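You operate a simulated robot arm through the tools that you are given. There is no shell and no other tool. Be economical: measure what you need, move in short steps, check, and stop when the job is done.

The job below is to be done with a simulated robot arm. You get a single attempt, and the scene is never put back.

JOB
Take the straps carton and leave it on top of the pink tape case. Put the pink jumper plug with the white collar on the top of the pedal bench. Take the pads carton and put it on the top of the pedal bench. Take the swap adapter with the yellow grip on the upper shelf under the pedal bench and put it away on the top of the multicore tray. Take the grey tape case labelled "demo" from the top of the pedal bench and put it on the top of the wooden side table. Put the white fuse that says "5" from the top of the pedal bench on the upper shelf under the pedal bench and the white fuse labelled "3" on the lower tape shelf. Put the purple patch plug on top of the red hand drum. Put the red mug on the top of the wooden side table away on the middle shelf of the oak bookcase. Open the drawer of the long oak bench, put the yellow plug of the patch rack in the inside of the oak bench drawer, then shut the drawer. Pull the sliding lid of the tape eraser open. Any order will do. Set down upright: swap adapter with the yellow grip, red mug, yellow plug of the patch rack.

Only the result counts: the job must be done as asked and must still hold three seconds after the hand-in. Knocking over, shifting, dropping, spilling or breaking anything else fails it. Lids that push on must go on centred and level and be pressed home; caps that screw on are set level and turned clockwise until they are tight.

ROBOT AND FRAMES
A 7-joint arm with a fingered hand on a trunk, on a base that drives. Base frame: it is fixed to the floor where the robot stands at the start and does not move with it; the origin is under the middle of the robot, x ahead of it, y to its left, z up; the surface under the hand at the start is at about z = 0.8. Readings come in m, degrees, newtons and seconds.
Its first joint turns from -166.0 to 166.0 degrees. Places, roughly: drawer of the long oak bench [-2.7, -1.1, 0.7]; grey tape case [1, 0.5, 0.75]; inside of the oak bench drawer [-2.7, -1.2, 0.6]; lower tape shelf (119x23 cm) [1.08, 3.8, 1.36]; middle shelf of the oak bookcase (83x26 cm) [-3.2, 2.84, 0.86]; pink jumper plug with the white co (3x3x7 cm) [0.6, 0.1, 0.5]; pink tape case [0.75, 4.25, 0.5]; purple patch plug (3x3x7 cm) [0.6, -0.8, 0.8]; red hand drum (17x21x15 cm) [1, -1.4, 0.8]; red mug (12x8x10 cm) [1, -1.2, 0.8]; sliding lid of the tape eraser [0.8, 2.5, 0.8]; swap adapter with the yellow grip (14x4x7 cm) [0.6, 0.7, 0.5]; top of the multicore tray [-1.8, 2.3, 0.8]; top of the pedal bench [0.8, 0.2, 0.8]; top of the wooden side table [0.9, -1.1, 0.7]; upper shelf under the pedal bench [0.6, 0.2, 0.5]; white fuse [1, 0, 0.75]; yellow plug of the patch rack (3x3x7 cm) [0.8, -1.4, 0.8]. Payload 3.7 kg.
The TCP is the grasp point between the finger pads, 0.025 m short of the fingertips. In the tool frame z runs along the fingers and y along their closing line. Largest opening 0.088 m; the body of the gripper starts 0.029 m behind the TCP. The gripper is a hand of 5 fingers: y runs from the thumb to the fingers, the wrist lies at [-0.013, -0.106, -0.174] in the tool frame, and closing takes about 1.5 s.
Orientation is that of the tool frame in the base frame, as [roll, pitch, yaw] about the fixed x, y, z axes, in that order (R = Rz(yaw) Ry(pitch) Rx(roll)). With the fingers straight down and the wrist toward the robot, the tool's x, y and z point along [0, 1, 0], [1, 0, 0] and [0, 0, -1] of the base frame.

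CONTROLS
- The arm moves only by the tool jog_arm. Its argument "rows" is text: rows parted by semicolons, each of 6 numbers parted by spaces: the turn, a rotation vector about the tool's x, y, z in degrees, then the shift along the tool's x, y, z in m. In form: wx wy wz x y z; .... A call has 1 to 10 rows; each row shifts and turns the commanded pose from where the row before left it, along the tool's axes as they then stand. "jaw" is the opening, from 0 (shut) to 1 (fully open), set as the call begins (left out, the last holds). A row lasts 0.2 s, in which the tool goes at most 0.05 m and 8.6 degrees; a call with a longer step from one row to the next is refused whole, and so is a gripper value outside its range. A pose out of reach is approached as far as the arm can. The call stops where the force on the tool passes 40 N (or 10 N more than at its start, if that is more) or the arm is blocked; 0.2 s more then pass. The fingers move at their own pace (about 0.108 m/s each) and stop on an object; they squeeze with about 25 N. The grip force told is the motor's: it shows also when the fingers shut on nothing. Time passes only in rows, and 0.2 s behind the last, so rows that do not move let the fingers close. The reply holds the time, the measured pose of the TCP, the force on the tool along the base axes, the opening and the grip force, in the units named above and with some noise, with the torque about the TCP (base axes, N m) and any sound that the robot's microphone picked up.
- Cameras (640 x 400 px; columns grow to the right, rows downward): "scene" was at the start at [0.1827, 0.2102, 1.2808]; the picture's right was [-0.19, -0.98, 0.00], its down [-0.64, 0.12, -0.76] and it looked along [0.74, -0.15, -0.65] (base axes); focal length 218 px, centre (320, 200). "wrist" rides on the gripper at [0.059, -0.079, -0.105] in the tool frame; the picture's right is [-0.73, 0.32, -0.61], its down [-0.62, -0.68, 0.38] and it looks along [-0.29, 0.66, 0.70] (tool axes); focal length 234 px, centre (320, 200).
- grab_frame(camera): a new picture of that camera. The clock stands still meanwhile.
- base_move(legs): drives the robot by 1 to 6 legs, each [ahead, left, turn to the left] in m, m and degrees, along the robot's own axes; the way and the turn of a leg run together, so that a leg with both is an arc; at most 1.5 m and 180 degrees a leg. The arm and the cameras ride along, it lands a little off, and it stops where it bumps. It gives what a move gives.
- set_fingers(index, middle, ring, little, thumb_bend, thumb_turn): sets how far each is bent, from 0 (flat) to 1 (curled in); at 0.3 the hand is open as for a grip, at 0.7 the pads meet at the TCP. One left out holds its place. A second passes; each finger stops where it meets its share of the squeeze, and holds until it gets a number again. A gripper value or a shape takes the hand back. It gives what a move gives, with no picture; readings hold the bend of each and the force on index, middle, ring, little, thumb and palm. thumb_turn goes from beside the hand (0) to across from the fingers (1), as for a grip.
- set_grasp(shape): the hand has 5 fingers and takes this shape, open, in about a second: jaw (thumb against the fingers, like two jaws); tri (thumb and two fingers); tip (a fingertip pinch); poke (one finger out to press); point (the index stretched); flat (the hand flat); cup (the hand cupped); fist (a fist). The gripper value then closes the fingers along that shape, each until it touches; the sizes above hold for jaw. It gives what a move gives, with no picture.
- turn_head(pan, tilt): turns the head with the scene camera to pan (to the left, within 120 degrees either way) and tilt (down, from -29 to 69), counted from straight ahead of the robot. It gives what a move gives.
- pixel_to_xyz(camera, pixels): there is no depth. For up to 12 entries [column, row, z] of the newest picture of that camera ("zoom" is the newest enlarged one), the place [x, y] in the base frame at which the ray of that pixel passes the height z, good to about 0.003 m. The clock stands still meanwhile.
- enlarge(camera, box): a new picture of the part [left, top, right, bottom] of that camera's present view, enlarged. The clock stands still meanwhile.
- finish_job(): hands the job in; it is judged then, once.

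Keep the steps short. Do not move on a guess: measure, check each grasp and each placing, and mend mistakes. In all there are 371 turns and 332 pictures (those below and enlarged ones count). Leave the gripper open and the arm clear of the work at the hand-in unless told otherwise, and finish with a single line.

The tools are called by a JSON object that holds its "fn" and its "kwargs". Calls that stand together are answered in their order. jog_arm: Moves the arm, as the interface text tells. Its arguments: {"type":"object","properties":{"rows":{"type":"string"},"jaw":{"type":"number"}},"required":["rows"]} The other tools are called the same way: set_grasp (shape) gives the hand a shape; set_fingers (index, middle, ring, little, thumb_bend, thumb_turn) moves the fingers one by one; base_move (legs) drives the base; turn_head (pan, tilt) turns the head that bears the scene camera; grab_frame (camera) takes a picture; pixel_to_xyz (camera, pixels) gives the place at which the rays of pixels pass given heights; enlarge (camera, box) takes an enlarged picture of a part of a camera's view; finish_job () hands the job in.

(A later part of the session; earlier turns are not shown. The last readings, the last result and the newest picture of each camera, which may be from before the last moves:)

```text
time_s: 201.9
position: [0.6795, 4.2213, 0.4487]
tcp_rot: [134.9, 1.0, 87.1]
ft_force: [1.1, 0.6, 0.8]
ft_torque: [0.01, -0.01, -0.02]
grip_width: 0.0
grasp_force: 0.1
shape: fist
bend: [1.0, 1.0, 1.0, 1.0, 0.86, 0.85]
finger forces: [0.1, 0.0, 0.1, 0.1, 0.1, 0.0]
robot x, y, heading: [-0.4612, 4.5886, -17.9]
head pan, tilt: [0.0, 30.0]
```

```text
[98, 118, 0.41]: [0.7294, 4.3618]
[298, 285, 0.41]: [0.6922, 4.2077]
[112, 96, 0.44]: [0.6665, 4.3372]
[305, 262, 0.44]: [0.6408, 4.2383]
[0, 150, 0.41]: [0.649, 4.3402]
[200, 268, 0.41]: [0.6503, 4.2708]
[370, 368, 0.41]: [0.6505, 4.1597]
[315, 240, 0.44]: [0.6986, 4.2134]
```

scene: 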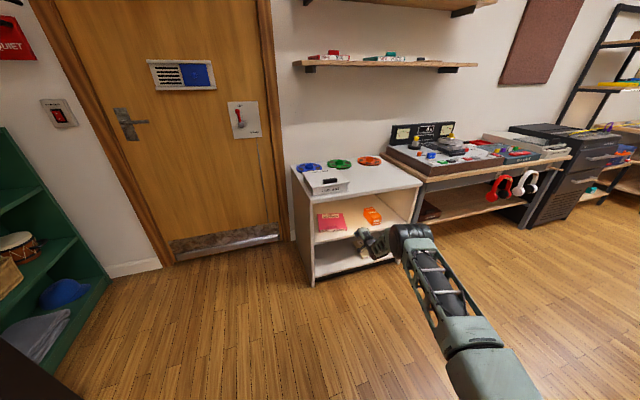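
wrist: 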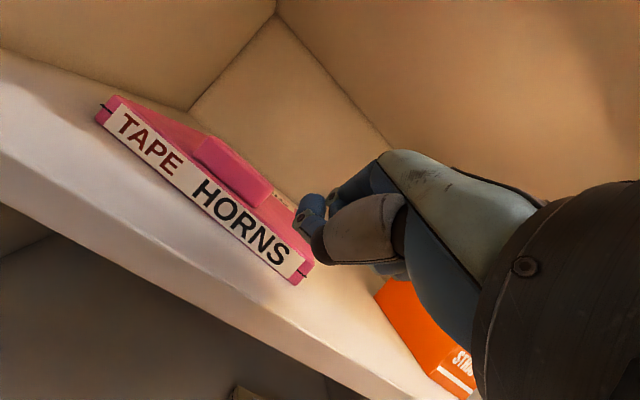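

The case now sits within about 2 cm of its first place, which will do. I'll back out, turn the hand to the thumb-left pose and regrip the straps carton.

{"fn": "jog_arm", "kwargs": {"rows": "0 0 0 0 0.025 -0.025;0 0 0 0 0 0"}}

{"fn": "base_move", "kwargs": {"legs": [[-0.2, -0.06, 0]]}}

{"fn": "set_grasp", "kwargs": {"shape": "tri"}}

{"fn": "jog_arm", "kwargs": {"rows": "0 0 8.5 0 0 0;0 0 8.5 0 0 0;0 0 8.5 0 0 0;0 0 8.5 0 0 0;0 0 8.5 0 0 0;0 0 8.5 0 0 0;0 0 8.5 0 0 0;0 0 8.5 0 0 0;0 0 8.5 0 0 0;0 0 8.5 0 0 0"}}

{"fn": "jog_arm", "kwargs": {"rows": "0 0 5 0 0 0;0 0 0 0 0 0"}}

{"fn": "grab_frame", "kwargs": {"camera": "wrist"}}

{"fn": "grab_frame", "kwargs": {"camera": "scene"}}

```text
time_s: 202.5
position: [0.6781, 4.2205, 0.4837]
tcp_rot: [135.1, 1.0, 87.3]
ft_force: [-0.1, 0.0, 0.8]
ft_torque: [-0.01, 0.0, 0.01]
grip_width: 0.0
grasp_force: 0.1
shape: fist
bend: [1.0, 1.0, 1.0, 1.0, 0.86, 0.85]
finger forces: [0.0, 0.1, 0.1, 0.0, 0.0, 0.1]
robot x, y, heading: [-0.4639, 4.5907, -18.0]
head pan, tilt: [0.0, 30.0]
```

```text
time_s: 204.1
position: [0.4721, 4.2251, 0.4837]
tcp_rot: [135.0, 1.0, 87.2]
ft_force: [0.2, 0.5, 0.5]
ft_torque: [-0.01, 0.0, 0.0]
grip_width: 0.0003
grasp_force: 0.1
shape: fist
bend: [1.0, 1.0, 1.0, 1.0, 0.86, 0.85]
finger forces: [0.0, 0.0, 0.1, 0.1, 0.0, 0.1]
robot x, y, heading: [-0.6734, 4.5955, -17.8]
head pan, tilt: [0.0, 30.0]
```

```text
time_s: 205.0
position: [0.4715, 4.2252, 0.4831]
tcp_rot: [135.0, 1.0, 87.2]
ft_force: [-0.2, 0.6, -0.3]
ft_torque: [0.01, -0.04, 0.01]
grip_width: 0.0878
grasp_force: 0.1
shape: tri
bend: [0.3, 0.3, 0.99, 0.99, 0.3, 0.97]
finger forces: [0.0, 0.0, 0.0, 0.0, 0.1, 0.0]
robot x, y, heading: [-0.6712, 4.5936, -18.0]
head pan, tilt: [0.0, 30.0]
```

```text
time_s: 207.2
position: [0.4726, 4.2258, 0.4832]
tcp_rot: [173.6, -44.6, 5.1]
ft_force: [0.4, 0.4, -0.3]
ft_torque: [0.01, 0.0, -0.01]
grip_width: 0.0875
grasp_force: 0.0
shape: tri
bend: [0.3, 0.3, 0.99, 0.99, 0.3, 0.97]
finger forces: [0.1, 0.0, 0.0, 0.0, 0.0, 0.1]
robot x, y, heading: [-0.6731, 4.5925, -17.6]
head pan, tilt: [0.0, 30.0]
```

```text
time_s: 207.8
position: [0.4707, 4.2254, 0.4832]
tcp_rot: [178.7, -44.9, -1.9]
ft_force: [-0.5, 0.1, 0.5]
ft_torque: [-0.01, 0.03, -0.01]
grip_width: 0.0878
grasp_force: 0.1
shape: tri
bend: [0.3, 0.3, 0.99, 0.99, 0.3, 0.97]
finger forces: [0.0, 0.0, 0.0, 0.1, 0.1, 0.0]
robot x, y, heading: [-0.6699, 4.5924, -17.7]
head pan, tilt: [0.0, 30.0]
```

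```text
206 pictures are left
```

wrist: 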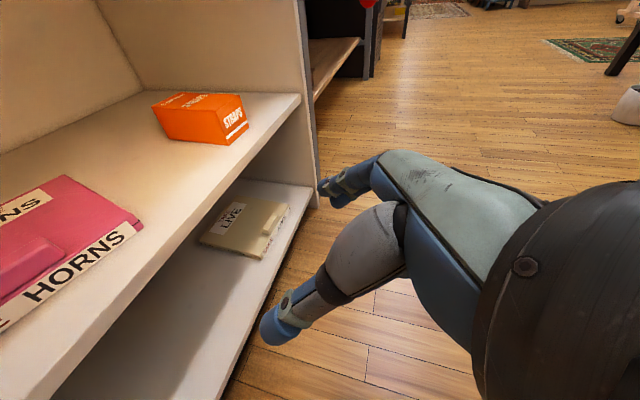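

```text
205 pictures are left
```

scene: 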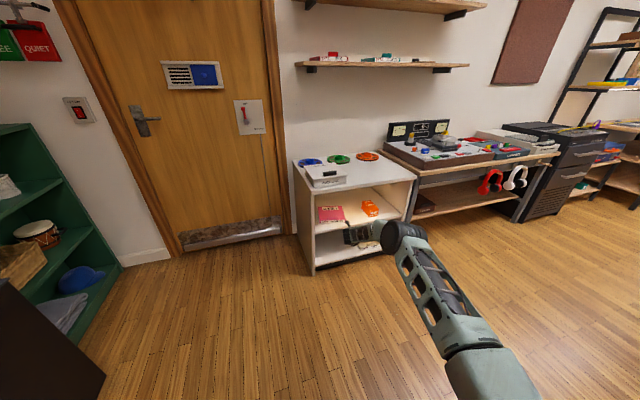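

{"fn": "pixel_to_xyz", "kwargs": {"camera": "wrist", "pixels": [[226, 145, 0.41], [249, 127, 0.41], [167, 138, 0.41], [217, 117, 0.455], [241, 96, 0.455], [152, 107, 0.455], [140, 222, 0.428], [68, 176, 0.428]]}}

```text
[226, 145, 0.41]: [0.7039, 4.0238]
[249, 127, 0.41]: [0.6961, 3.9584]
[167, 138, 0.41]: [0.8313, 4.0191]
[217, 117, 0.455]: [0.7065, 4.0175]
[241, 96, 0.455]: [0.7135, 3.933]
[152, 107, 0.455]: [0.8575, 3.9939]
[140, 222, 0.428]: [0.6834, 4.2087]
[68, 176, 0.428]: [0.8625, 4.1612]
```

{"fn": "base_move", "kwargs": {"legs": [[0, -0.146, 0], [0.21, 0, 0]]}}

{"fn": "jog_arm", "kwargs": {"rows": "0 0 0 -0.023 0 0.023;0 0 0 0 0 0"}}

{"fn": "grab_frame", "kwargs": {"camera": "wrist"}}

```text
time_s: 210.4
position: [0.6256, 4.0318, 0.4824]
tcp_rot: [178.6, -45.0, -1.5]
ft_force: [0.7, -0.6, -1.1]
ft_torque: [-0.01, 0.0, 0.04]
grip_width: 0.0878
grasp_force: 0.0
shape: tri
bend: [0.3, 0.3, 0.99, 0.99, 0.3, 0.97]
finger forces: [0.0, 0.1, 0.1, 0.1, 0.0, 0.0]
robot x, y, heading: [-0.5202, 4.3901, -17.3]
head pan, tilt: [0.0, 30.0]
```

```text
time_s: 211.0
position: [0.6268, 4.0283, 0.4504]
tcp_rot: [178.7, -45.1, -1.6]
ft_force: [0.0, 0.2, -0.2]
ft_torque: [-0.02, -0.03, -0.01]
grip_width: 0.0877
grasp_force: 0.0
shape: tri
bend: [0.3, 0.3, 0.99, 0.99, 0.3, 0.97]
finger forces: [0.1, 0.0, 0.1, 0.1, 0.1, 0.0]
robot x, y, heading: [-0.5168, 4.39, -17.6]
head pan, tilt: [0.0, 30.0]
```

```text
204 pictures are left
```

wrist: 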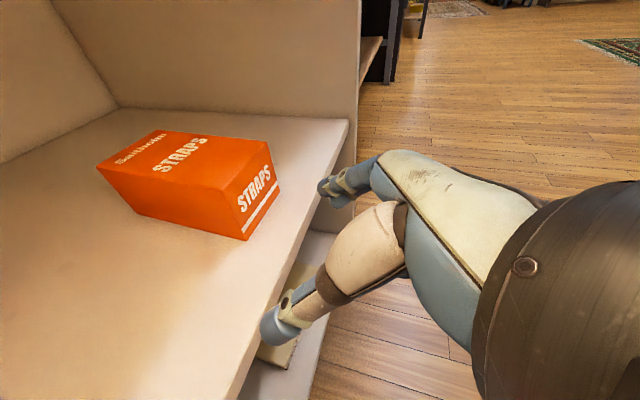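

{"fn": "pixel_to_xyz", "kwargs": {"camera": "wrist", "pixels": [[244, 240, 0.41], [281, 192, 0.41], [146, 211, 0.41], [228, 203, 0.455], [267, 142, 0.455]]}}

```text
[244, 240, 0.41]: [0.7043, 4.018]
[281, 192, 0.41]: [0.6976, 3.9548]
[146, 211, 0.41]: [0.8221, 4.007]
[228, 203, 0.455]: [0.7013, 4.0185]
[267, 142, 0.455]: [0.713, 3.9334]
```

{"fn": "jog_arm", "kwargs": {"rows": "-2 0 2 0 0.042 0;0 0 0 0 0 0"}}

{"fn": "base_move", "kwargs": {"legs": [[0.072, 0.023, 0]]}}

{"fn": "grab_frame", "kwargs": {"camera": "wrist"}}

```text
time_s: 211.6
position: [0.6251, 3.9865, 0.452]
tcp_rot: [178.6, -45.0, -4.3]
ft_force: [0.4, 0.4, -0.1]
ft_torque: [0.0, -0.01, -0.01]
grip_width: 0.0879
grasp_force: 0.0
shape: tri
bend: [0.3, 0.3, 0.99, 0.99, 0.3, 0.97]
finger forces: [0.0, 0.1, 0.1, 0.1, 0.0, 0.0]
robot x, y, heading: [-0.5192, 4.3927, -17.6]
head pan, tilt: [0.0, 30.0]
```

```text
time_s: 212.7
position: [0.701, 3.9873, 0.4533]
tcp_rot: [178.5, -45.0, -4.3]
ft_force: [-0.5, -0.8, -0.4]
ft_torque: [-0.02, 0.02, -0.01]
grip_width: 0.0878
grasp_force: 0.0
shape: tri
bend: [0.3, 0.3, 0.99, 0.99, 0.3, 0.97]
finger forces: [0.6, 0.0, 0.1, 0.0, 0.1, 0.0]
robot x, y, heading: [-0.4378, 4.393, -17.4]
head pan, tilt: [0.0, 30.0]
```

```text
203 pictures are left
```

wrist: 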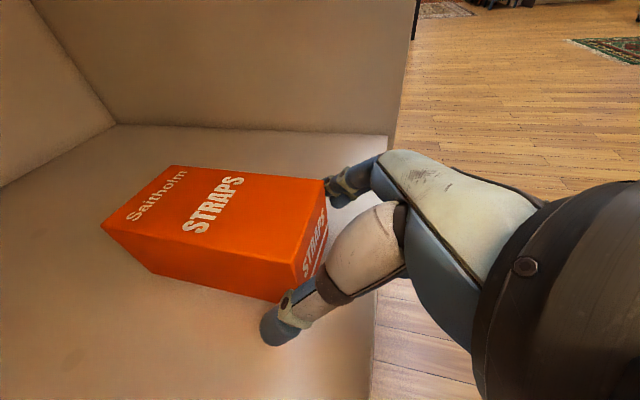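

{"fn": "jog_arm", "kwargs": {"rows": "0 0 0 0.004 0 0.004;0 0 0 0 0 0;0 0 0 0 0 0;0 0 0 0 0 0;0 0 0 0 0 0", "jaw": 0}}

{"fn": "jog_arm", "kwargs": {"rows": "0 0 0 0.02 0 -0.02;0 0 0 0.017 0 -0.017;0 0 0 0 0 0"}}

{"fn": "grab_frame", "kwargs": {"camera": "wrist"}}

```text
time_s: 213.9
position: [0.7064, 3.9872, 0.4513]
tcp_rot: [178.6, -45.0, -4.4]
ft_force: [0.2, -0.8, -0.6]
ft_torque: [0.04, -0.05, -0.03]
grip_width: 0.0644
grasp_force: 24.7
shape: tri
bend: [0.34, 0.35, 1.0, 1.0, 0.64, 1.0]
finger forces: [11.2, 11.8, 0.1, 0.0, 22.2, 0.1]
robot x, y, heading: [-0.4376, 4.3918, -17.6]
head pan, tilt: [0.0, 30.0]
```

```text
time_s: 214.7
position: [0.7079, 3.9882, 0.5035]
tcp_rot: [178.7, -45.0, -4.3]
ft_force: [-0.6, 0.6, -2.0]
ft_torque: [0.01, 0.14, -0.01]
grip_width: 0.0643
grasp_force: 25.3
shape: tri
bend: [0.36, 0.35, 1.0, 1.0, 0.64, 1.0]
finger forces: [9.1, 14.1, 0.0, 0.0, 22.7, 0.0]
robot x, y, heading: [-0.4425, 4.393, -17.4]
head pan, tilt: [0.0, 30.0]
```

```text
202 pictures are left
```

wrist: 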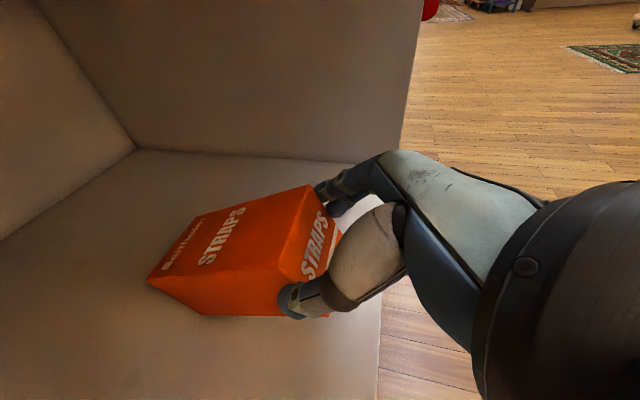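

{"fn": "jog_arm", "kwargs": {"rows": "0 0 0 0.018 0 -0.018;0 0 0 0 0 0"}}

{"fn": "base_move", "kwargs": {"legs": [[-0.08, 0.255, 0]]}}

{"fn": "grab_frame", "kwargs": {"camera": "wrist"}}

{"fn": "enlarge", "kwargs": {"camera": "scene", "box": [280, 150, 440, 290]}}

```text
time_s: 215.3
position: [0.7093, 3.9878, 0.5306]
tcp_rot: [178.6, -45.0, -4.3]
ft_force: [0.5, -0.4, 0.5]
ft_torque: [-0.01, 0.0, 0.01]
grip_width: 0.0411
grasp_force: 25.4
shape: tri
bend: [0.52, 0.5, 1.0, 1.0, 0.83, 1.0]
finger forces: [0.1, 0.0, 0.0, 0.0, 0.1, 0.0]
robot x, y, heading: [-0.4424, 4.3898, -17.3]
head pan, tilt: [0.0, 30.0]
```

```text
time_s: 217.2
position: [0.7085, 4.2546, 0.5304]
tcp_rot: [178.6, -45.0, -4.2]
ft_force: [0.8, 0.2, -0.4]
ft_torque: [-0.01, 0.0, 0.0]
grip_width: 0.0409
grasp_force: 25.3
shape: tri
bend: [0.52, 0.5, 1.0, 1.0, 0.83, 1.0]
finger forces: [0.0, 0.1, 0.0, 0.1, 0.1, 0.1]
robot x, y, heading: [-0.4407, 4.6556, -17.3]
head pan, tilt: [0.0, 30.0]
```

```text
201 pictures are left
```

wrist: 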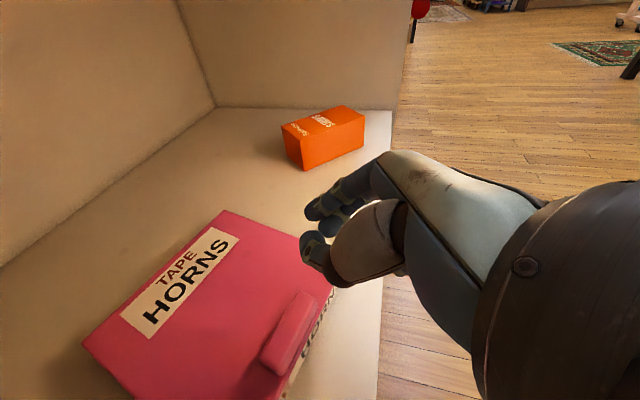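

```text
2.86 times, centred on (360, 220) of scene
```

zoom: 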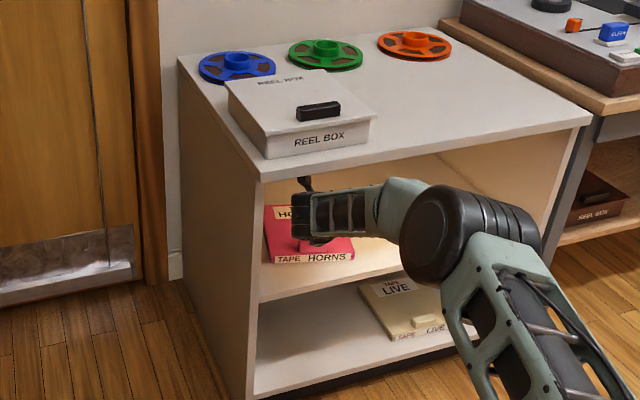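

The carton slipped out and dropped a few centimetres back onto the shelf, upright. I'll measure it and grip it deeper.

{"fn": "enlarge", "kwargs": {"camera": "wrist", "box": [240, 80, 400, 180]}}

{"fn": "pixel_to_xyz", "kwargs": {"camera": "wrist", "pixels": [[303, 170, 0.41], [365, 146, 0.41], [284, 150, 0.41], [300, 143, 0.455], [365, 121, 0.455], [282, 125, 0.455], [345, 105, 0.455]]}}

```text
4.00 times, centred on (320, 130) of wrist
```

zoom: 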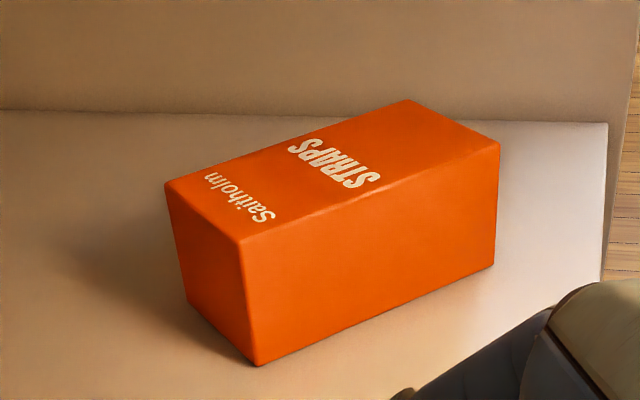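

```text
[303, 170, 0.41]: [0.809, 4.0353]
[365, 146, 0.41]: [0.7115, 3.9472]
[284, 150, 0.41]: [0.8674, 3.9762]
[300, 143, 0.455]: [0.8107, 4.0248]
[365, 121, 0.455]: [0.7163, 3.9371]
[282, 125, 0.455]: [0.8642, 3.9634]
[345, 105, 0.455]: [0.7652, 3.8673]
```

{"fn": "base_move", "kwargs": {"legs": [[-0.25, 0, 0]]}}

{"fn": "jog_arm", "kwargs": {"rows": "5.4 0 -5.4 0 0 0;5.4 0 -5.4 0 0 0;5.4 0 -5.4 0 0 0;5.4 0 -5.4 0 0 0;5.4 0 -5.4 0 0 0;5.4 0 -5.4 0 0 0;0 -8 0 0 0 0;0 0 0 0 0 0", "jaw": 1}}

{"fn": "grab_frame", "kwargs": {"camera": "scene"}}

```text
time_s: 219.0
position: [0.4685, 4.3319, 0.5294]
tcp_rot: [178.7, -44.9, -4.3]
ft_force: [-0.1, 0.2, 0.0]
ft_torque: [0.01, 0.0, 0.0]
grip_width: 0.0408
grasp_force: 25.3
shape: tri
bend: [0.52, 0.5, 1.0, 1.0, 0.83, 1.0]
finger forces: [0.0, 0.1, 0.0, 0.0, 0.1, 0.0]
robot x, y, heading: [-0.6806, 4.7331, -17.4]
head pan, tilt: [0.0, 30.0]
```

```text
time_s: 220.8
position: [0.4678, 4.3326, 0.5307]
tcp_rot: [179.1, -36.3, 41.2]
ft_force: [-0.1, -1.1, 0.4]
ft_torque: [-0.03, 0.0, 0.0]
grip_width: 0.0875
grasp_force: 0.1
shape: tri
bend: [0.3, 0.3, 0.99, 0.99, 0.3, 0.98]
finger forces: [0.0, 0.0, 0.1, 0.1, 0.0, 0.1]
robot x, y, heading: [-0.6839, 4.7318, -17.2]
head pan, tilt: [0.0, 30.0]
```

```text
198 pictures are left
```

scene: 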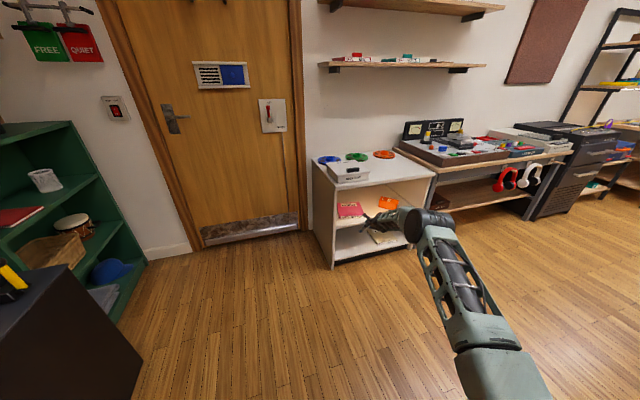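

{"fn": "jog_arm", "kwargs": {"rows": "0 7 0 0.004 0 -0.004;0 0 0 0 0 0"}}

{"fn": "base_move", "kwargs": {"legs": [[0, -0.335, 0], [0.24, 0, 0]]}}

{"fn": "grab_frame", "kwargs": {"camera": "wrist"}}

{"fn": "grab_frame", "kwargs": {"camera": "scene"}}

```text
time_s: 221.4
position: [0.4694, 4.3331, 0.5356]
tcp_rot: [179.1, -43.3, 41.3]
ft_force: [-0.6, 0.4, -0.2]
ft_torque: [0.01, -0.01, 0.0]
grip_width: 0.0876
grasp_force: 0.0
shape: tri
bend: [0.3, 0.3, 0.99, 0.99, 0.3, 0.98]
finger forces: [0.1, 0.0, 0.1, 0.1, 0.0, 0.0]
robot x, y, heading: [-0.6807, 4.7347, -17.4]
head pan, tilt: [0.0, 30.0]
```

```text
time_s: 225.0
position: [0.6007, 3.9418, 0.536]
tcp_rot: [179.0, -43.3, 41.3]
ft_force: [-0.5, 0.0, -0.7]
ft_torque: [0.0, 0.01, 0.01]
grip_width: 0.0878
grasp_force: 0.1
shape: tri
bend: [0.3, 0.3, 0.99, 0.99, 0.3, 0.98]
finger forces: [0.1, 0.1, 0.0, 0.0, 0.0, 0.0]
robot x, y, heading: [-0.553, 4.3431, -17.4]
head pan, tilt: [0.0, 30.0]
```

```text
197 pictures are left
```

wrist: 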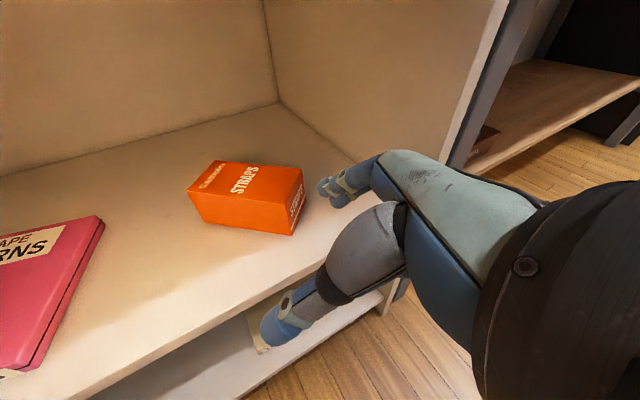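

```text
196 pictures are left
```

scene: 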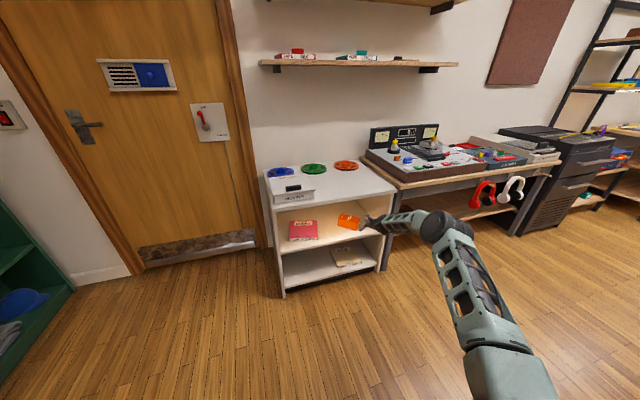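

{"fn": "pixel_to_xyz", "kwargs": {"camera": "wrist", "pixels": [[292, 236, 0.41], [306, 204, 0.41], [203, 222, 0.41], [284, 205, 0.455], [301, 168, 0.455], [188, 191, 0.455]]}}

```text
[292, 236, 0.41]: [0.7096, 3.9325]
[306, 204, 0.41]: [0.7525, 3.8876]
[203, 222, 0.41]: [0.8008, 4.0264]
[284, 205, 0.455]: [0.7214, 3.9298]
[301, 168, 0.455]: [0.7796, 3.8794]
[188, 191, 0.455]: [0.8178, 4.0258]
```

{"fn": "jog_arm", "kwargs": {"rows": "2.9 0 -2.9 0 0 0;0 0 0 0 0 0"}}

{"fn": "base_move", "kwargs": {"legs": [[0.149, 0.039, 0]]}}

{"fn": "grab_frame", "kwargs": {"camera": "wrist"}}

```text
time_s: 225.6
position: [0.6022, 3.9421, 0.535]
tcp_rot: [179.2, -43.2, 45.4]
ft_force: [0.7, 0.7, 0.3]
ft_torque: [0.0, -0.01, 0.0]
grip_width: 0.0875
grasp_force: 0.0
shape: tri
bend: [0.3, 0.3, 0.99, 0.99, 0.3, 0.98]
finger forces: [0.0, 0.1, 0.0, 0.0, 0.1, 0.1]
robot x, y, heading: [-0.551, 4.3437, -17.6]
head pan, tilt: [0.0, 30.0]
```

```text
time_s: 227.0
position: [0.7573, 3.9337, 0.5364]
tcp_rot: [179.3, -43.1, 45.4]
ft_force: [0.0, -0.8, 0.3]
ft_torque: [-0.01, 0.0, -0.01]
grip_width: 0.0876
grasp_force: 0.0
shape: tri
bend: [0.3, 0.3, 0.99, 0.99, 0.3, 0.98]
finger forces: [0.0, 0.1, 0.1, 0.1, 0.1, 0.0]
robot x, y, heading: [-0.3914, 4.3379, -17.2]
head pan, tilt: [0.0, 30.0]
```

```text
195 pictures are left
```

wrist: 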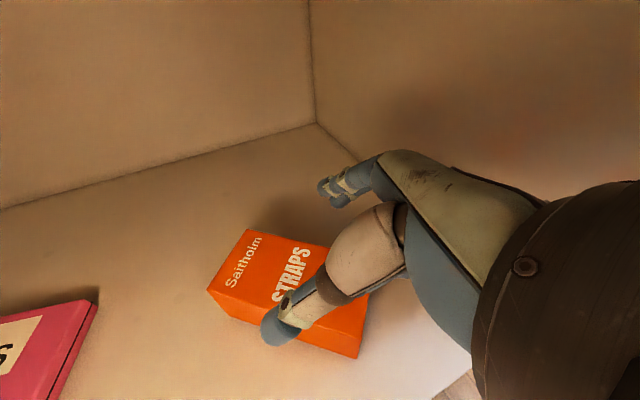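

{"fn": "jog_arm", "kwargs": {"rows": "0 0 0 -0.021 0 0.021;0 0 0 -0.021 0 0.021;0 0 0 0 0 0"}}

{"fn": "grab_frame", "kwargs": {"camera": "wrist"}}

```text
time_s: 227.8
position: [0.7572, 3.9334, 0.4773]
tcp_rot: [179.2, -43.2, 45.3]
ft_force: [0.3, 0.6, 0.5]
ft_torque: [0.03, 0.01, 0.0]
grip_width: 0.0879
grasp_force: 0.1
shape: tri
bend: [0.3, 0.3, 0.99, 0.99, 0.3, 0.98]
finger forces: [0.0, 0.0, 0.1, 0.0, 0.0, 0.0]
robot x, y, heading: [-0.3953, 4.3334, -17.3]
head pan, tilt: [0.0, 30.0]
```

```text
194 pictures are left
```

wrist: 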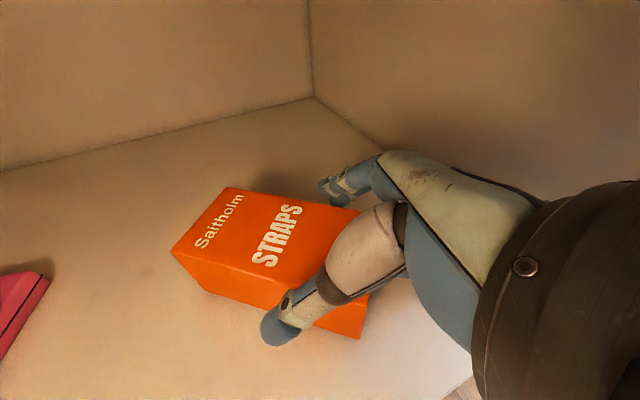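

{"fn": "jog_arm", "kwargs": {"rows": "0 0 0 -0.012 0 0.012;0 0 0 -0.009 0 0.009;0 0 0 0 0 0"}}

{"fn": "jog_arm", "kwargs": {"rows": "0 0 0 0 0 0;0 0 0 0 0 0;0 0 0 0 0 0;0 0 0 0 0 0;0 0 0 0 0 0", "jaw": 0}}

{"fn": "grab_frame", "kwargs": {"camera": "wrist"}}

```text
time_s: 228.2
position: [0.7619, 3.9298, 0.4749]
tcp_rot: [177.8, -43.5, 46.0]
ft_force: [-2.6, 2.6, 15.1]
ft_torque: [-0.43, 0.14, -0.11]
grip_width: 0.0877
grasp_force: 0.1
shape: tri
bend: [0.3, 0.3, 0.99, 0.99, 0.3, 0.98]
finger forces: [0.0, 0.0, 15.2, 0.1, 0.0, 0.1]
robot x, y, heading: [-0.3909, 4.3349, -17.3]
head pan, tilt: [0.0, 30.0]
stopped in row 2: the force on the tool passed its limit at 53 N (the readings are from after the stop); the commanded pose is now the measured one
```

```text
time_s: 229.4
position: [0.7615, 3.9293, 0.4748]
tcp_rot: [177.9, -43.5, 45.9]
ft_force: [-1.1, 2.9, 30.6]
ft_torque: [-0.86, 0.08, -0.04]
grip_width: 0.0619
grasp_force: 25.1
shape: tri
bend: [0.73, 0.36, 0.99, 1.0, 0.56, 0.99]
finger forces: [10.5, 12.0, 26.9, 0.0, 22.9, 0.0]
robot x, y, heading: [-0.3964, 4.3393, -17.4]
head pan, tilt: [0.0, 30.0]
```

```text
193 pictures are left
```

wrist: 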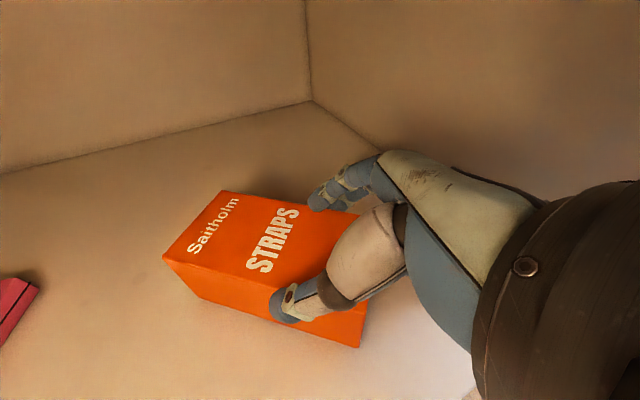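

A curled finger sits on the carton's top. I'll open, retreat about 13 mm along the carton, lower and grip again.

{"fn": "jog_arm", "kwargs": {"rows": "0 0 0 0.004 0 -0.004;0 0 0 0 0 0;0 0 0 0 0 0;0 0 0 -0.0095 0 -0.0095;0 0 0 -0.009 0 0.009;0 0 0 -0.009 0 0.009;0 0 0 0 0 0", "jaw": 1}}

{"fn": "grab_frame", "kwargs": {"camera": "wrist"}}

```text
time_s: 231.0
position: [0.7515, 3.9184, 0.4534]
tcp_rot: [178.0, -43.5, 46.0]
ft_force: [0.3, -0.4, 2.6]
ft_torque: [-0.02, -0.01, -0.02]
grip_width: 0.0877
grasp_force: 0.1
shape: tri
bend: [0.29, 0.3, 0.99, 0.99, 0.3, 0.97]
finger forces: [2.2, 0.0, 0.0, 0.0, 1.2, 0.1]
robot x, y, heading: [-0.3943, 4.3352, -17.0]
head pan, tilt: [0.0, 30.0]
```

```text
192 pictures are left
```

wrist: 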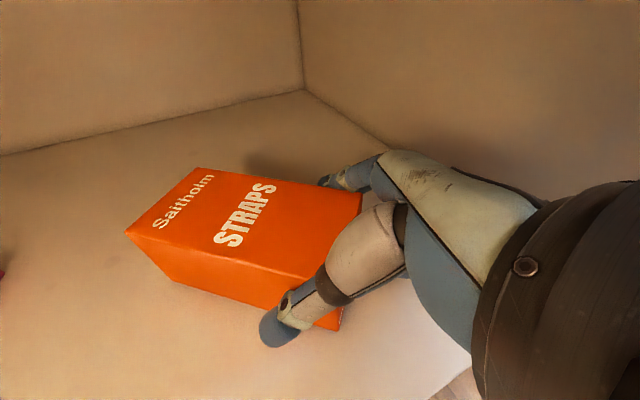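

{"fn": "jog_arm", "kwargs": {"rows": "0 0 0 0 0 0;0 0 0 0 0 0;0 0 0 0 0 0;0 0 0 0 0 0;0 0 0 0 0 0", "jaw": 0}}

{"fn": "jog_arm", "kwargs": {"rows": "0 0 0 0.015 0 -0.015;0 0 0 0.015 0 -0.015;0 0 0 0.015 0 -0.015;0 0 0 0 0 0;0 0 0 0 0 0"}}

{"fn": "grab_frame", "kwargs": {"camera": "wrist"}}

```text
time_s: 232.2
position: [0.7515, 3.9193, 0.4521]
tcp_rot: [178.1, -43.4, 45.8]
ft_force: [1.4, -0.1, 3.1]
ft_torque: [-0.12, -0.07, -0.04]
grip_width: 0.0679
grasp_force: 25.0
shape: tri
bend: [0.27, 0.36, 1.0, 1.0, 0.49, 0.98]
finger forces: [17.5, 14.3, 0.0, 0.0, 30.7, 0.1]
robot x, y, heading: [-0.3955, 4.3354, -17.2]
head pan, tilt: [0.0, 30.0]
```

```text
time_s: 233.4
position: [0.7503, 3.9203, 0.5153]
tcp_rot: [178.1, -43.5, 45.8]
ft_force: [-1.2, -0.2, -1.1]
ft_torque: [-0.05, 0.03, -0.01]
grip_width: 0.0677
grasp_force: 24.6
shape: tri
bend: [0.28, 0.36, 1.0, 1.0, 0.49, 0.99]
finger forces: [15.5, 14.4, 0.1, 0.1, 30.7, 0.1]
robot x, y, heading: [-0.3963, 4.3334, -17.2]
head pan, tilt: [0.0, 30.0]
```

```text
191 pictures are left
```

wrist: 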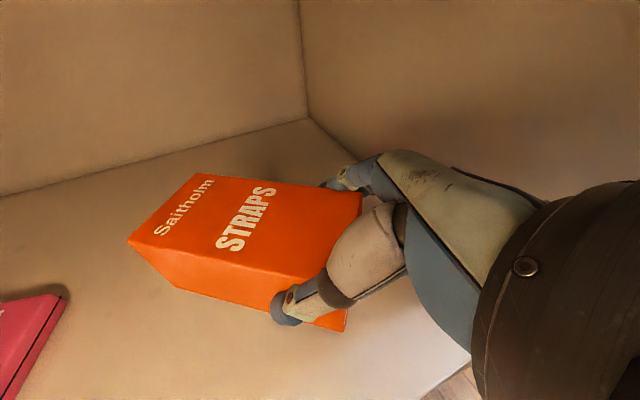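

The grip is firm and level now. I'll carry it over the case, aiming behind the bump.

{"fn": "jog_arm", "kwargs": {"rows": "0 0 0 0.008 0 -0.008;0 0 0 0 0 0"}}

{"fn": "base_move", "kwargs": {"legs": [[-0.055, 0.295, 0]]}}

{"fn": "grab_frame", "kwargs": {"camera": "wrist"}}

{"fn": "enlarge", "kwargs": {"camera": "scene", "box": [260, 150, 420, 290]}}

```text
time_s: 234.0
position: [0.7506, 3.9214, 0.5261]
tcp_rot: [178.2, -43.6, 45.8]
ft_force: [0.1, 0.5, -2.0]
ft_torque: [-0.06, 0.07, 0.02]
grip_width: 0.0679
grasp_force: 24.7
shape: tri
bend: [0.28, 0.36, 1.0, 1.0, 0.49, 0.99]
finger forces: [15.6, 14.5, 0.1, 0.1, 30.6, 0.1]
robot x, y, heading: [-0.3918, 4.3311, -17.2]
head pan, tilt: [0.0, 30.0]
```

```text
time_s: 236.1
position: [0.789, 4.2282, 0.526]
tcp_rot: [178.1, -43.5, 46.0]
ft_force: [0.1, -0.1, -2.7]
ft_torque: [-0.08, 0.03, 0.02]
grip_width: 0.0681
grasp_force: 24.7
shape: tri
bend: [0.28, 0.36, 1.0, 1.0, 0.49, 0.99]
finger forces: [15.6, 14.5, 0.1, 0.1, 30.6, 0.0]
robot x, y, heading: [-0.3588, 4.6338, -17.2]
head pan, tilt: [0.0, 30.0]
```

```text
190 pictures are left
```

wrist: 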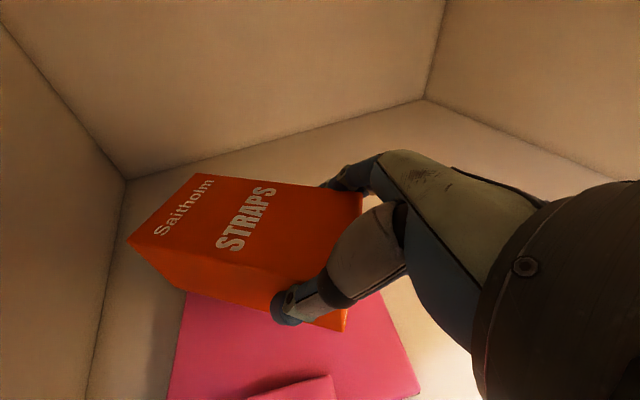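

```text
2.86 times, centred on (340, 220) of scene
```

zoom: 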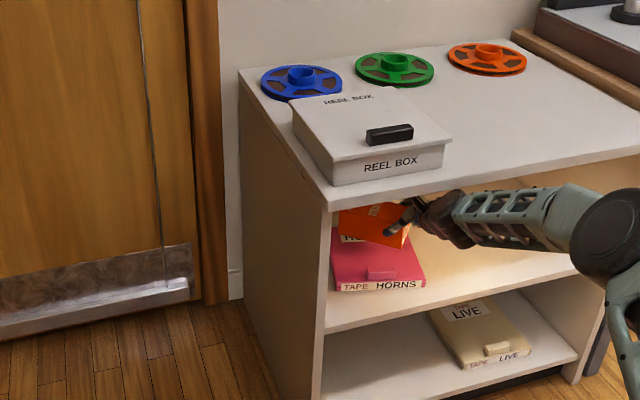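

{"fn": "pixel_to_xyz", "kwargs": {"camera": "zoom", "pixels": [[334, 284, 0.428], [425, 279, 0.428], [411, 237, 0.428], [368, 270, 0.44], [397, 268, 0.44], [330, 323, 0.41], [338, 214, 0.53], [405, 225, 0.53]]}}

{"fn": "pixel_to_xyz", "kwargs": {"camera": "wrist", "pixels": [[187, 292, 0.428], [420, 383, 0.428], [375, 292, 0.428], [290, 385, 0.44], [335, 372, 0.44]]}}

```text
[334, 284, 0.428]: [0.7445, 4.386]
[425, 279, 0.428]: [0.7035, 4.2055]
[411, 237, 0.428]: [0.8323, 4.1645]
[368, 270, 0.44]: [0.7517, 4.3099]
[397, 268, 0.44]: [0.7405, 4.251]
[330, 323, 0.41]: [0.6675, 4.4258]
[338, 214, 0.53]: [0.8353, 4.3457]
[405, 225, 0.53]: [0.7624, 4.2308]
```

```text
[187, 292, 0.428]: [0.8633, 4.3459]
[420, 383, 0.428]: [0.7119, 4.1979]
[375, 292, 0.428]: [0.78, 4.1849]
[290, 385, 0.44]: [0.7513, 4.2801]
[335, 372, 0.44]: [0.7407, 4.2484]
```

{"fn": "jog_arm", "kwargs": {"rows": "0 0 0 0.008 0.011 0.007;0 0 0 -0.014 0 0.015;0 0 0 -0.013 0 0.014;0 0 0 0 0 0"}}

{"fn": "grab_frame", "kwargs": {"camera": "wrist"}}

```text
time_s: 237.1
position: [0.8056, 4.2265, 0.4865]
tcp_rot: [178.3, -43.5, 45.8]
ft_force: [-1.3, -0.2, -2.1]
ft_torque: [-0.08, 0.1, 0.0]
grip_width: 0.0678
grasp_force: 25.1
shape: tri
bend: [0.28, 0.36, 1.0, 1.0, 0.49, 0.99]
finger forces: [15.6, 14.4, 0.1, 0.0, 30.5, 0.1]
robot x, y, heading: [-0.3562, 4.6351, -17.1]
head pan, tilt: [0.0, 30.0]
```

```text
188 pictures are left
```

wrist: 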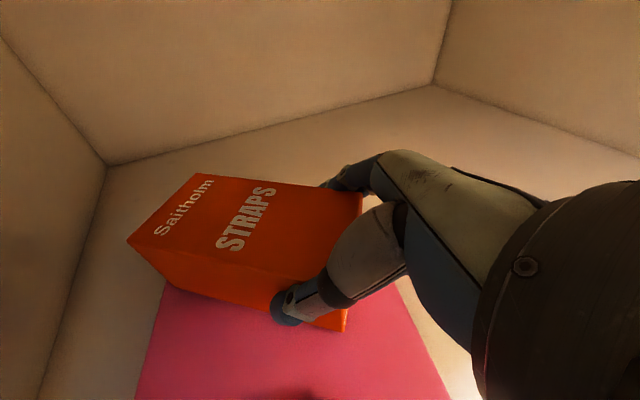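

{"fn": "pixel_to_xyz", "kwargs": {"camera": "wrist", "pixels": [[167, 285, 0.428], [398, 278, 0.428], [140, 385, 0.428], [440, 380, 0.428], [180, 288, 0.444], [345, 330, 0.444], [128, 240, 0.49], [195, 173, 0.49], [362, 193, 0.49]]}}

```text
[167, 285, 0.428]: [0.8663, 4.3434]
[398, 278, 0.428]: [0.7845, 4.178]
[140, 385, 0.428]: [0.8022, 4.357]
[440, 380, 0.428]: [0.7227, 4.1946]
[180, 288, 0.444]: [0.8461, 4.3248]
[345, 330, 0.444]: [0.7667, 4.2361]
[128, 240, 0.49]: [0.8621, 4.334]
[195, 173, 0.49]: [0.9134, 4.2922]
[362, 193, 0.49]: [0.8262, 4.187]
```

{"fn": "jog_arm", "kwargs": {"rows": "0 0 0 -0.007 0 0.007;0 0 0 -0.004 0 0.004;0 0 0 -0.003 0 0.003;0 0 0 0 0 0"}}

```text
time_s: 238.1
position: [0.8058, 4.2234, 0.4728]
tcp_rot: [177.6, -43.7, 46.2]
ft_force: [-3.6, -2.2, 35.5]
ft_torque: [-0.06, -0.05, 0.26]
grip_width: 0.0654
grasp_force: 24.5
shape: tri
bend: [0.28, 0.37, 1.0, 1.0, 0.51, 0.96]
finger forces: [16.5, 14.7, 0.0, 0.0, 32.8, 0.0]
robot x, y, heading: [-0.3571, 4.6393, -17.0]
head pan, tilt: [0.0, 30.0]
```

{"fn": "jog_arm", "kwargs": {"rows": "0 0 0 0.002 0 -0.002;0 0 0 0.001 0 -0.001;0 0 0 0 0 0"}}

{"fn": "jog_arm", "kwargs": {"rows": "0 0 0 0 0 0;0 0 0 0 0 0;0 0 0 0 0 0;0 0 0 0 0 0", "jaw": 1}}

{"fn": "grab_frame", "kwargs": {"camera": "wrist"}}

```text
time_s: 238.8
position: [0.8048, 4.2261, 0.4726]
tcp_rot: [178.1, -43.5, 46.0]
ft_force: [5.4, -8.8, 24.1]
ft_torque: [-0.08, -0.16, 0.1]
grip_width: 0.0657
grasp_force: 24.9
shape: tri
bend: [0.27, 0.36, 1.0, 1.0, 0.53, 0.96]
finger forces: [18.6, 16.9, 0.0, 0.1, 25.7, 0.1]
robot x, y, heading: [-0.3597, 4.6348, -17.2]
head pan, tilt: [0.0, 30.0]
```

```text
time_s: 239.8
position: [0.8041, 4.2274, 0.4719]
tcp_rot: [178.1, -43.5, 46.1]
ft_force: [-0.4, -2.3, 11.8]
ft_torque: [-0.27, -0.23, -0.06]
grip_width: 0.0878
grasp_force: 0.1
shape: tri
bend: [0.26, 0.3, 0.99, 0.99, 0.3, 0.97]
finger forces: [9.8, 0.1, 0.1, 0.1, 1.6, 0.0]
robot x, y, heading: [-0.356, 4.636, -16.9]
head pan, tilt: [0.0, 30.0]
```

```text
187 pictures are left
```

wrist: 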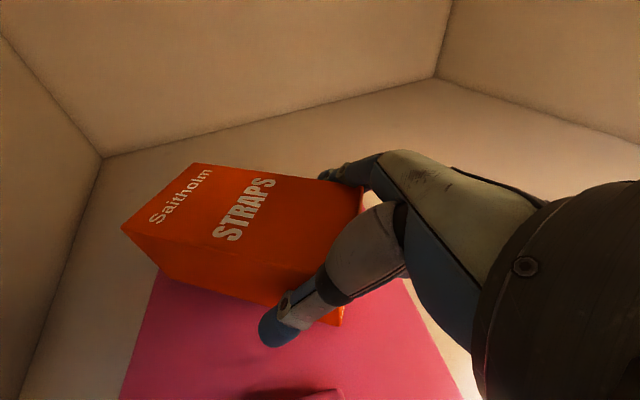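

{"fn": "jog_arm", "kwargs": {"rows": "0 0 0 -0.008 0 -0.015;0 0 0 -0.015 0 -0.02;0 0 0 -0.02 0 -0.02;0 0 0 -0.02 0 -0.02;0 0 0 -0.02 0 -0.02;0 0 0 0 0 0"}}

{"fn": "base_move", "kwargs": {"legs": [[-0.2, 0, 0]]}}

{"fn": "grab_frame", "kwargs": {"camera": "wrist"}}

{"fn": "enlarge", "kwargs": {"camera": "scene", "box": [260, 150, 420, 290]}}

```text
time_s: 241.2
position: [0.7135, 4.1378, 0.4839]
tcp_rot: [178.1, -43.5, 46.0]
ft_force: [-0.8, 0.4, 0.4]
ft_torque: [-0.01, 0.02, 0.03]
grip_width: 0.0879
grasp_force: 0.0
shape: tri
bend: [0.3, 0.3, 0.99, 0.99, 0.3, 0.98]
finger forces: [0.0, 0.1, 0.0, 0.0, 0.0, 0.0]
robot x, y, heading: [-0.3603, 4.6415, -17.0]
head pan, tilt: [0.0, 30.0]
```

```text
time_s: 242.8
position: [0.519, 4.1933, 0.483]
tcp_rot: [178.0, -43.4, 45.8]
ft_force: [0.7, 0.9, 0.9]
ft_torque: [-0.02, 0.04, 0.0]
grip_width: 0.088
grasp_force: 0.2
shape: tri
bend: [0.3, 0.3, 0.99, 0.99, 0.3, 0.98]
finger forces: [0.0, 0.1, 0.1, 0.0, 0.0, 0.0]
robot x, y, heading: [-0.5492, 4.6967, -17.0]
head pan, tilt: [0.0, 30.0]
```

```text
186 pictures are left
```

wrist: 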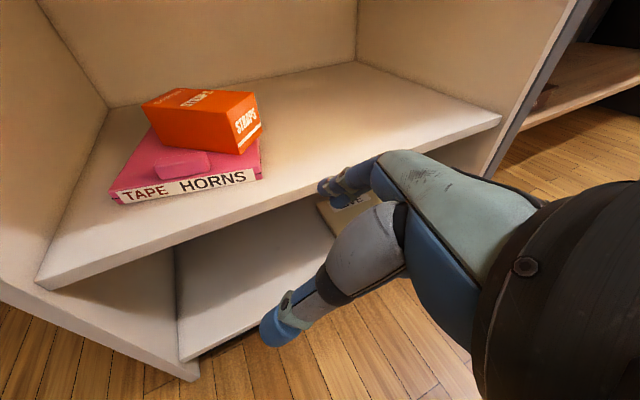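

```text
2.86 times, centred on (340, 220) of scene
```

zoom: 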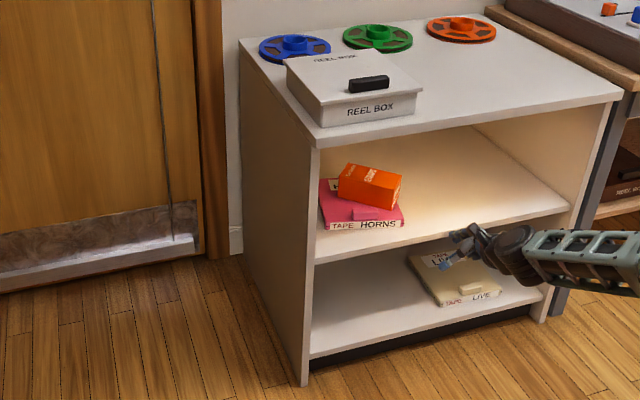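

The straps carton rests on the pink case. Next I'll raise the arm, bring the tool back to pointing down, and go to the tape eraser at about (0.8, 2.5, 0.8).

{"fn": "jog_arm", "kwargs": {"rows": "0 0 0 0.033 0 -0.031;0 0 0 0.033 0 -0.031;0 0 0 0.033 0 -0.031;0 0 0 0.033 0 -0.031;0 0 0 0.033 0 -0.031;0 0 0 0.033 0 -0.031;0 0 0 0.033 0 -0.031;0 0 0 0.033 0 -0.031;0 0 0 0.033 0 -0.031;0 0 0 0.033 0 -0.031"}}

{"fn": "jog_arm", "kwargs": {"rows": "-6 0 6 -0.02 0 -0.02;-6 0 6 -0.02 0 -0.02;-6 0 6 -0.02 0 -0.02;-6 0 6 -0.02 0 -0.02;-6 0 6 -0.02 0 -0.02;-6 0 6 0 0 0;-4 0 4 0 0 0;0 -8 0 0 0 0;0 -8 0 0 0 0;0 -8 0 0 0 0"}}

{"fn": "jog_arm", "kwargs": {"rows": "0 -8 0 0 0 0;0 -8 0 0 0 0;0 -6 0 0 0 0;0 0 -8.5 0 0 0;0 0 -8.5 0 0 0;0 0 -8.5 0 0 0;0 0 -8.5 0 0 0;0 0 -8.5 0 0 0;0 0 -8.5 0 0 0;0 0 -8.5 0 0 0"}}

{"fn": "jog_arm", "kwargs": {"rows": "0 0 -8.5 0 0 0;0 0 -8.5 0 0 0;0 0 -8.5 0 0 0;0 0 -5 0 0 0"}}

{"fn": "base_move", "kwargs": {"legs": [[-0.1, 0, 17]]}}

{"fn": "turn_head", "kwargs": {"pan": -50, "tilt": 30}}

{"fn": "grab_frame", "kwargs": {"camera": "scene"}}

```text
time_s: 245.1
position: [0.528, 4.2181, 0.9352]
tcp_rot: [178.3, -43.5, 45.7]
ft_force: [0.8, 0.7, 0.2]
ft_torque: [0.04, -0.03, 0.0]
grip_width: 0.088
grasp_force: 0.1
shape: tri
bend: [0.3, 0.3, 0.99, 0.99, 0.3, 0.98]
finger forces: [0.0, 0.0, 0.0, 0.0, 0.0, 0.0]
robot x, y, heading: [-0.5527, 4.6992, -17.3]
head pan, tilt: [0.0, 30.0]
```

```text
time_s: 247.2
position: [0.4088, 4.1561, 0.9362]
tcp_rot: [177.8, -21.1, -11.3]
ft_force: [0.7, 0.9, 0.1]
ft_torque: [0.02, 0.0, 0.01]
grip_width: 0.0882
grasp_force: 0.1
shape: tri
bend: [0.3, 0.3, 0.99, 0.99, 0.3, 0.98]
finger forces: [0.1, 0.0, 0.0, 0.1, 0.0, 0.0]
robot x, y, heading: [-0.5508, 4.6979, -17.2]
head pan, tilt: [0.0, 30.0]
```

```text
time_s: 249.4
position: [0.4089, 4.1561, 0.937]
tcp_rot: [179.6, 2.1, 47.6]
ft_force: [-0.1, 0.6, 0.3]
ft_torque: [0.03, 0.02, 0.0]
grip_width: 0.0881
grasp_force: 0.0
shape: tri
bend: [0.3, 0.3, 0.99, 0.99, 0.3, 0.97]
finger forces: [0.0, 0.0, 0.0, 0.0, 0.1, 0.0]
robot x, y, heading: [-0.5465, 4.6952, -17.5]
head pan, tilt: [0.0, 30.0]
```

```text
time_s: 250.4
position: [0.4087, 4.1553, 0.9372]
tcp_rot: [-179.5, 2.0, 78.2]
ft_force: [0.6, -0.7, 0.6]
ft_torque: [-0.04, 0.0, -0.02]
grip_width: 0.0878
grasp_force: 0.1
shape: tri
bend: [0.3, 0.3, 0.99, 0.99, 0.3, 0.97]
finger forces: [0.1, 0.0, 0.0, 0.1, 0.0, 0.0]
robot x, y, heading: [-0.5537, 4.6988, -17.3]
head pan, tilt: [0.0, 30.0]
```

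```text
time_s: 251.8
position: [0.426, 4.4725, 0.9372]
tcp_rot: [-179.3, 2.0, 94.9]
ft_force: [0.9, 0.0, 0.3]
ft_torque: [0.0, -0.01, -0.02]
grip_width: 0.0876
grasp_force: 0.1
shape: tri
bend: [0.3, 0.3, 0.99, 0.99, 0.3, 0.98]
finger forces: [0.0, 0.1, 0.0, 0.0, 0.0, 0.0]
robot x, y, heading: [-0.6501, 4.7142, -0.5]
head pan, tilt: [0.0, 30.0]
```

```text
time_s: 253.0
position: [0.4254, 4.4723, 0.9377]
tcp_rot: [-179.4, 2.0, 94.8]
ft_force: [0.2, 0.4, -0.5]
ft_torque: [0.0, 0.03, -0.01]
grip_width: 0.0878
grasp_force: 0.0
shape: tri
bend: [0.3, 0.3, 0.99, 0.99, 0.3, 0.98]
finger forces: [0.0, 0.1, 0.1, 0.0, 0.0, 0.0]
robot x, y, heading: [-0.65, 4.7094, -0.3]
head pan, tilt: [-50.0, 30.0]
```

```text
184 pictures are left
```

scene: 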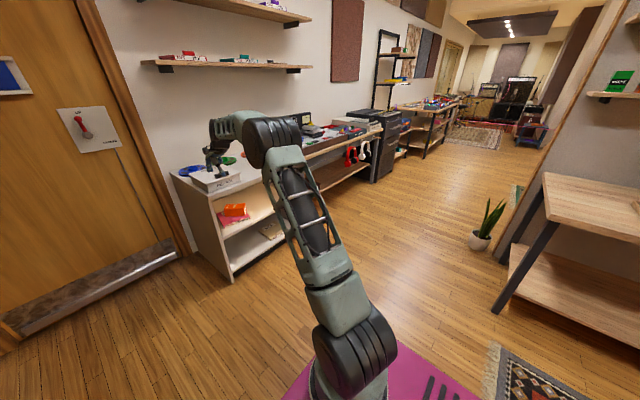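

{"fn": "jog_arm", "kwargs": {"rows": "0 0 0 0 -0.03 -0.035;0 0 0 0 -0.03 -0.035;0 0 0 0 -0.03 -0.035;0 0 0 0 -0.03 -0.035;0 0 0 0 -0.048 0;0 0 0 0 -0.048 0;0 0 0 0 -0.048 0;0 0 0 0 -0.048 0;0 0 0 0 -0.048 0;0 0 0 0 -0.048 0"}}

{"fn": "jog_arm", "kwargs": {"rows": "0 0 -5 0.03 -0.03 0;0 0 0 0.03 -0.03 0;0 0 0 0.03 -0.03 0;0 0 0 0.03 -0.03 0;0 0 0 0 0 0"}}

{"fn": "base_move", "kwargs": {"legs": [[0.65, -0.6, 0]]}}

{"fn": "base_move", "kwargs": {"legs": [[0, -1.0, 0]]}}

{"fn": "turn_head", "kwargs": {"pan": -20, "tilt": 35}}

{"fn": "grab_frame", "kwargs": {"camera": "scene"}}

```text
time_s: 255.2
position: [0.0205, 4.4439, 1.0846]
tcp_rot: [-179.3, 1.9, 94.8]
ft_force: [2.0, -0.1, 0.5]
ft_torque: [-0.01, 0.0, 0.02]
grip_width: 0.0878
grasp_force: 0.0
shape: tri
bend: [0.3, 0.3, 0.99, 0.99, 0.3, 0.98]
finger forces: [0.1, 0.0, 0.0, 0.0, 0.0, 0.0]
robot x, y, heading: [-0.6477, 4.7104, -0.4]
head pan, tilt: [-50.0, 30.0]
```

```text
time_s: 256.4
position: [-0.1169, 4.5441, 1.0834]
tcp_rot: [-179.0, 1.9, 99.9]
ft_force: [-0.4, -0.3, -0.7]
ft_torque: [0.01, -0.03, -0.01]
grip_width: 0.0878
grasp_force: 0.1
shape: tri
bend: [0.3, 0.3, 0.99, 0.99, 0.3, 0.98]
finger forces: [0.0, 0.1, 0.0, 0.0, 0.0, 0.0]
robot x, y, heading: [-0.6491, 4.7146, -0.4]
head pan, tilt: [-50.0, 30.0]
```

```text
time_s: 261.1
position: [0.5242, 3.9185, 1.083]
tcp_rot: [-179.1, 1.9, 98.5]
ft_force: [0.5, 0.1, 0.2]
ft_torque: [0.0, 0.0, -0.02]
grip_width: 0.0876
grasp_force: 0.1
shape: tri
bend: [0.3, 0.3, 0.99, 0.99, 0.3, 0.98]
finger forces: [0.1, 0.0, 0.1, 0.1, 0.0, 0.0]
robot x, y, heading: [-0.0075, 4.1004, -1.7]
head pan, tilt: [-50.0, 30.0]
```

```text
time_s: 266.3
position: [0.4775, 2.8988, 1.0822]
tcp_rot: [-179.1, 1.9, 97.1]
ft_force: [-0.1, -0.1, 0.7]
ft_torque: [0.0, -0.03, -0.02]
grip_width: 0.0878
grasp_force: 0.0
shape: tri
bend: [0.3, 0.3, 0.99, 0.99, 0.3, 0.98]
finger forces: [0.0, 0.0, 0.1, 0.0, 0.0, 0.1]
robot x, y, heading: [-0.0492, 3.0899, -3.1]
head pan, tilt: [-50.0, 30.0]
```

```text
time_s: 267.2
position: [0.4777, 2.8993, 1.0827]
tcp_rot: [-179.1, 1.9, 97.2]
ft_force: [-0.9, 0.6, -0.1]
ft_torque: [-0.02, 0.01, 0.0]
grip_width: 0.0881
grasp_force: 0.1
shape: tri
bend: [0.3, 0.3, 0.99, 0.99, 0.3, 0.98]
finger forces: [0.0, 0.0, 0.0, 0.1, 0.0, 0.0]
robot x, y, heading: [-0.0479, 3.0929, -3.0]
head pan, tilt: [-20.0, 35.0]
```

```text
183 pictures are left
```

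scene: 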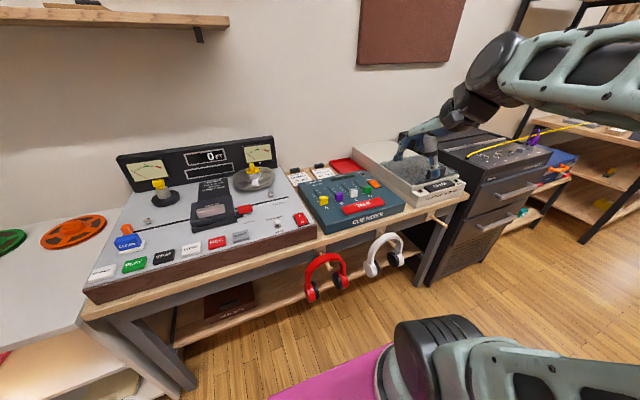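

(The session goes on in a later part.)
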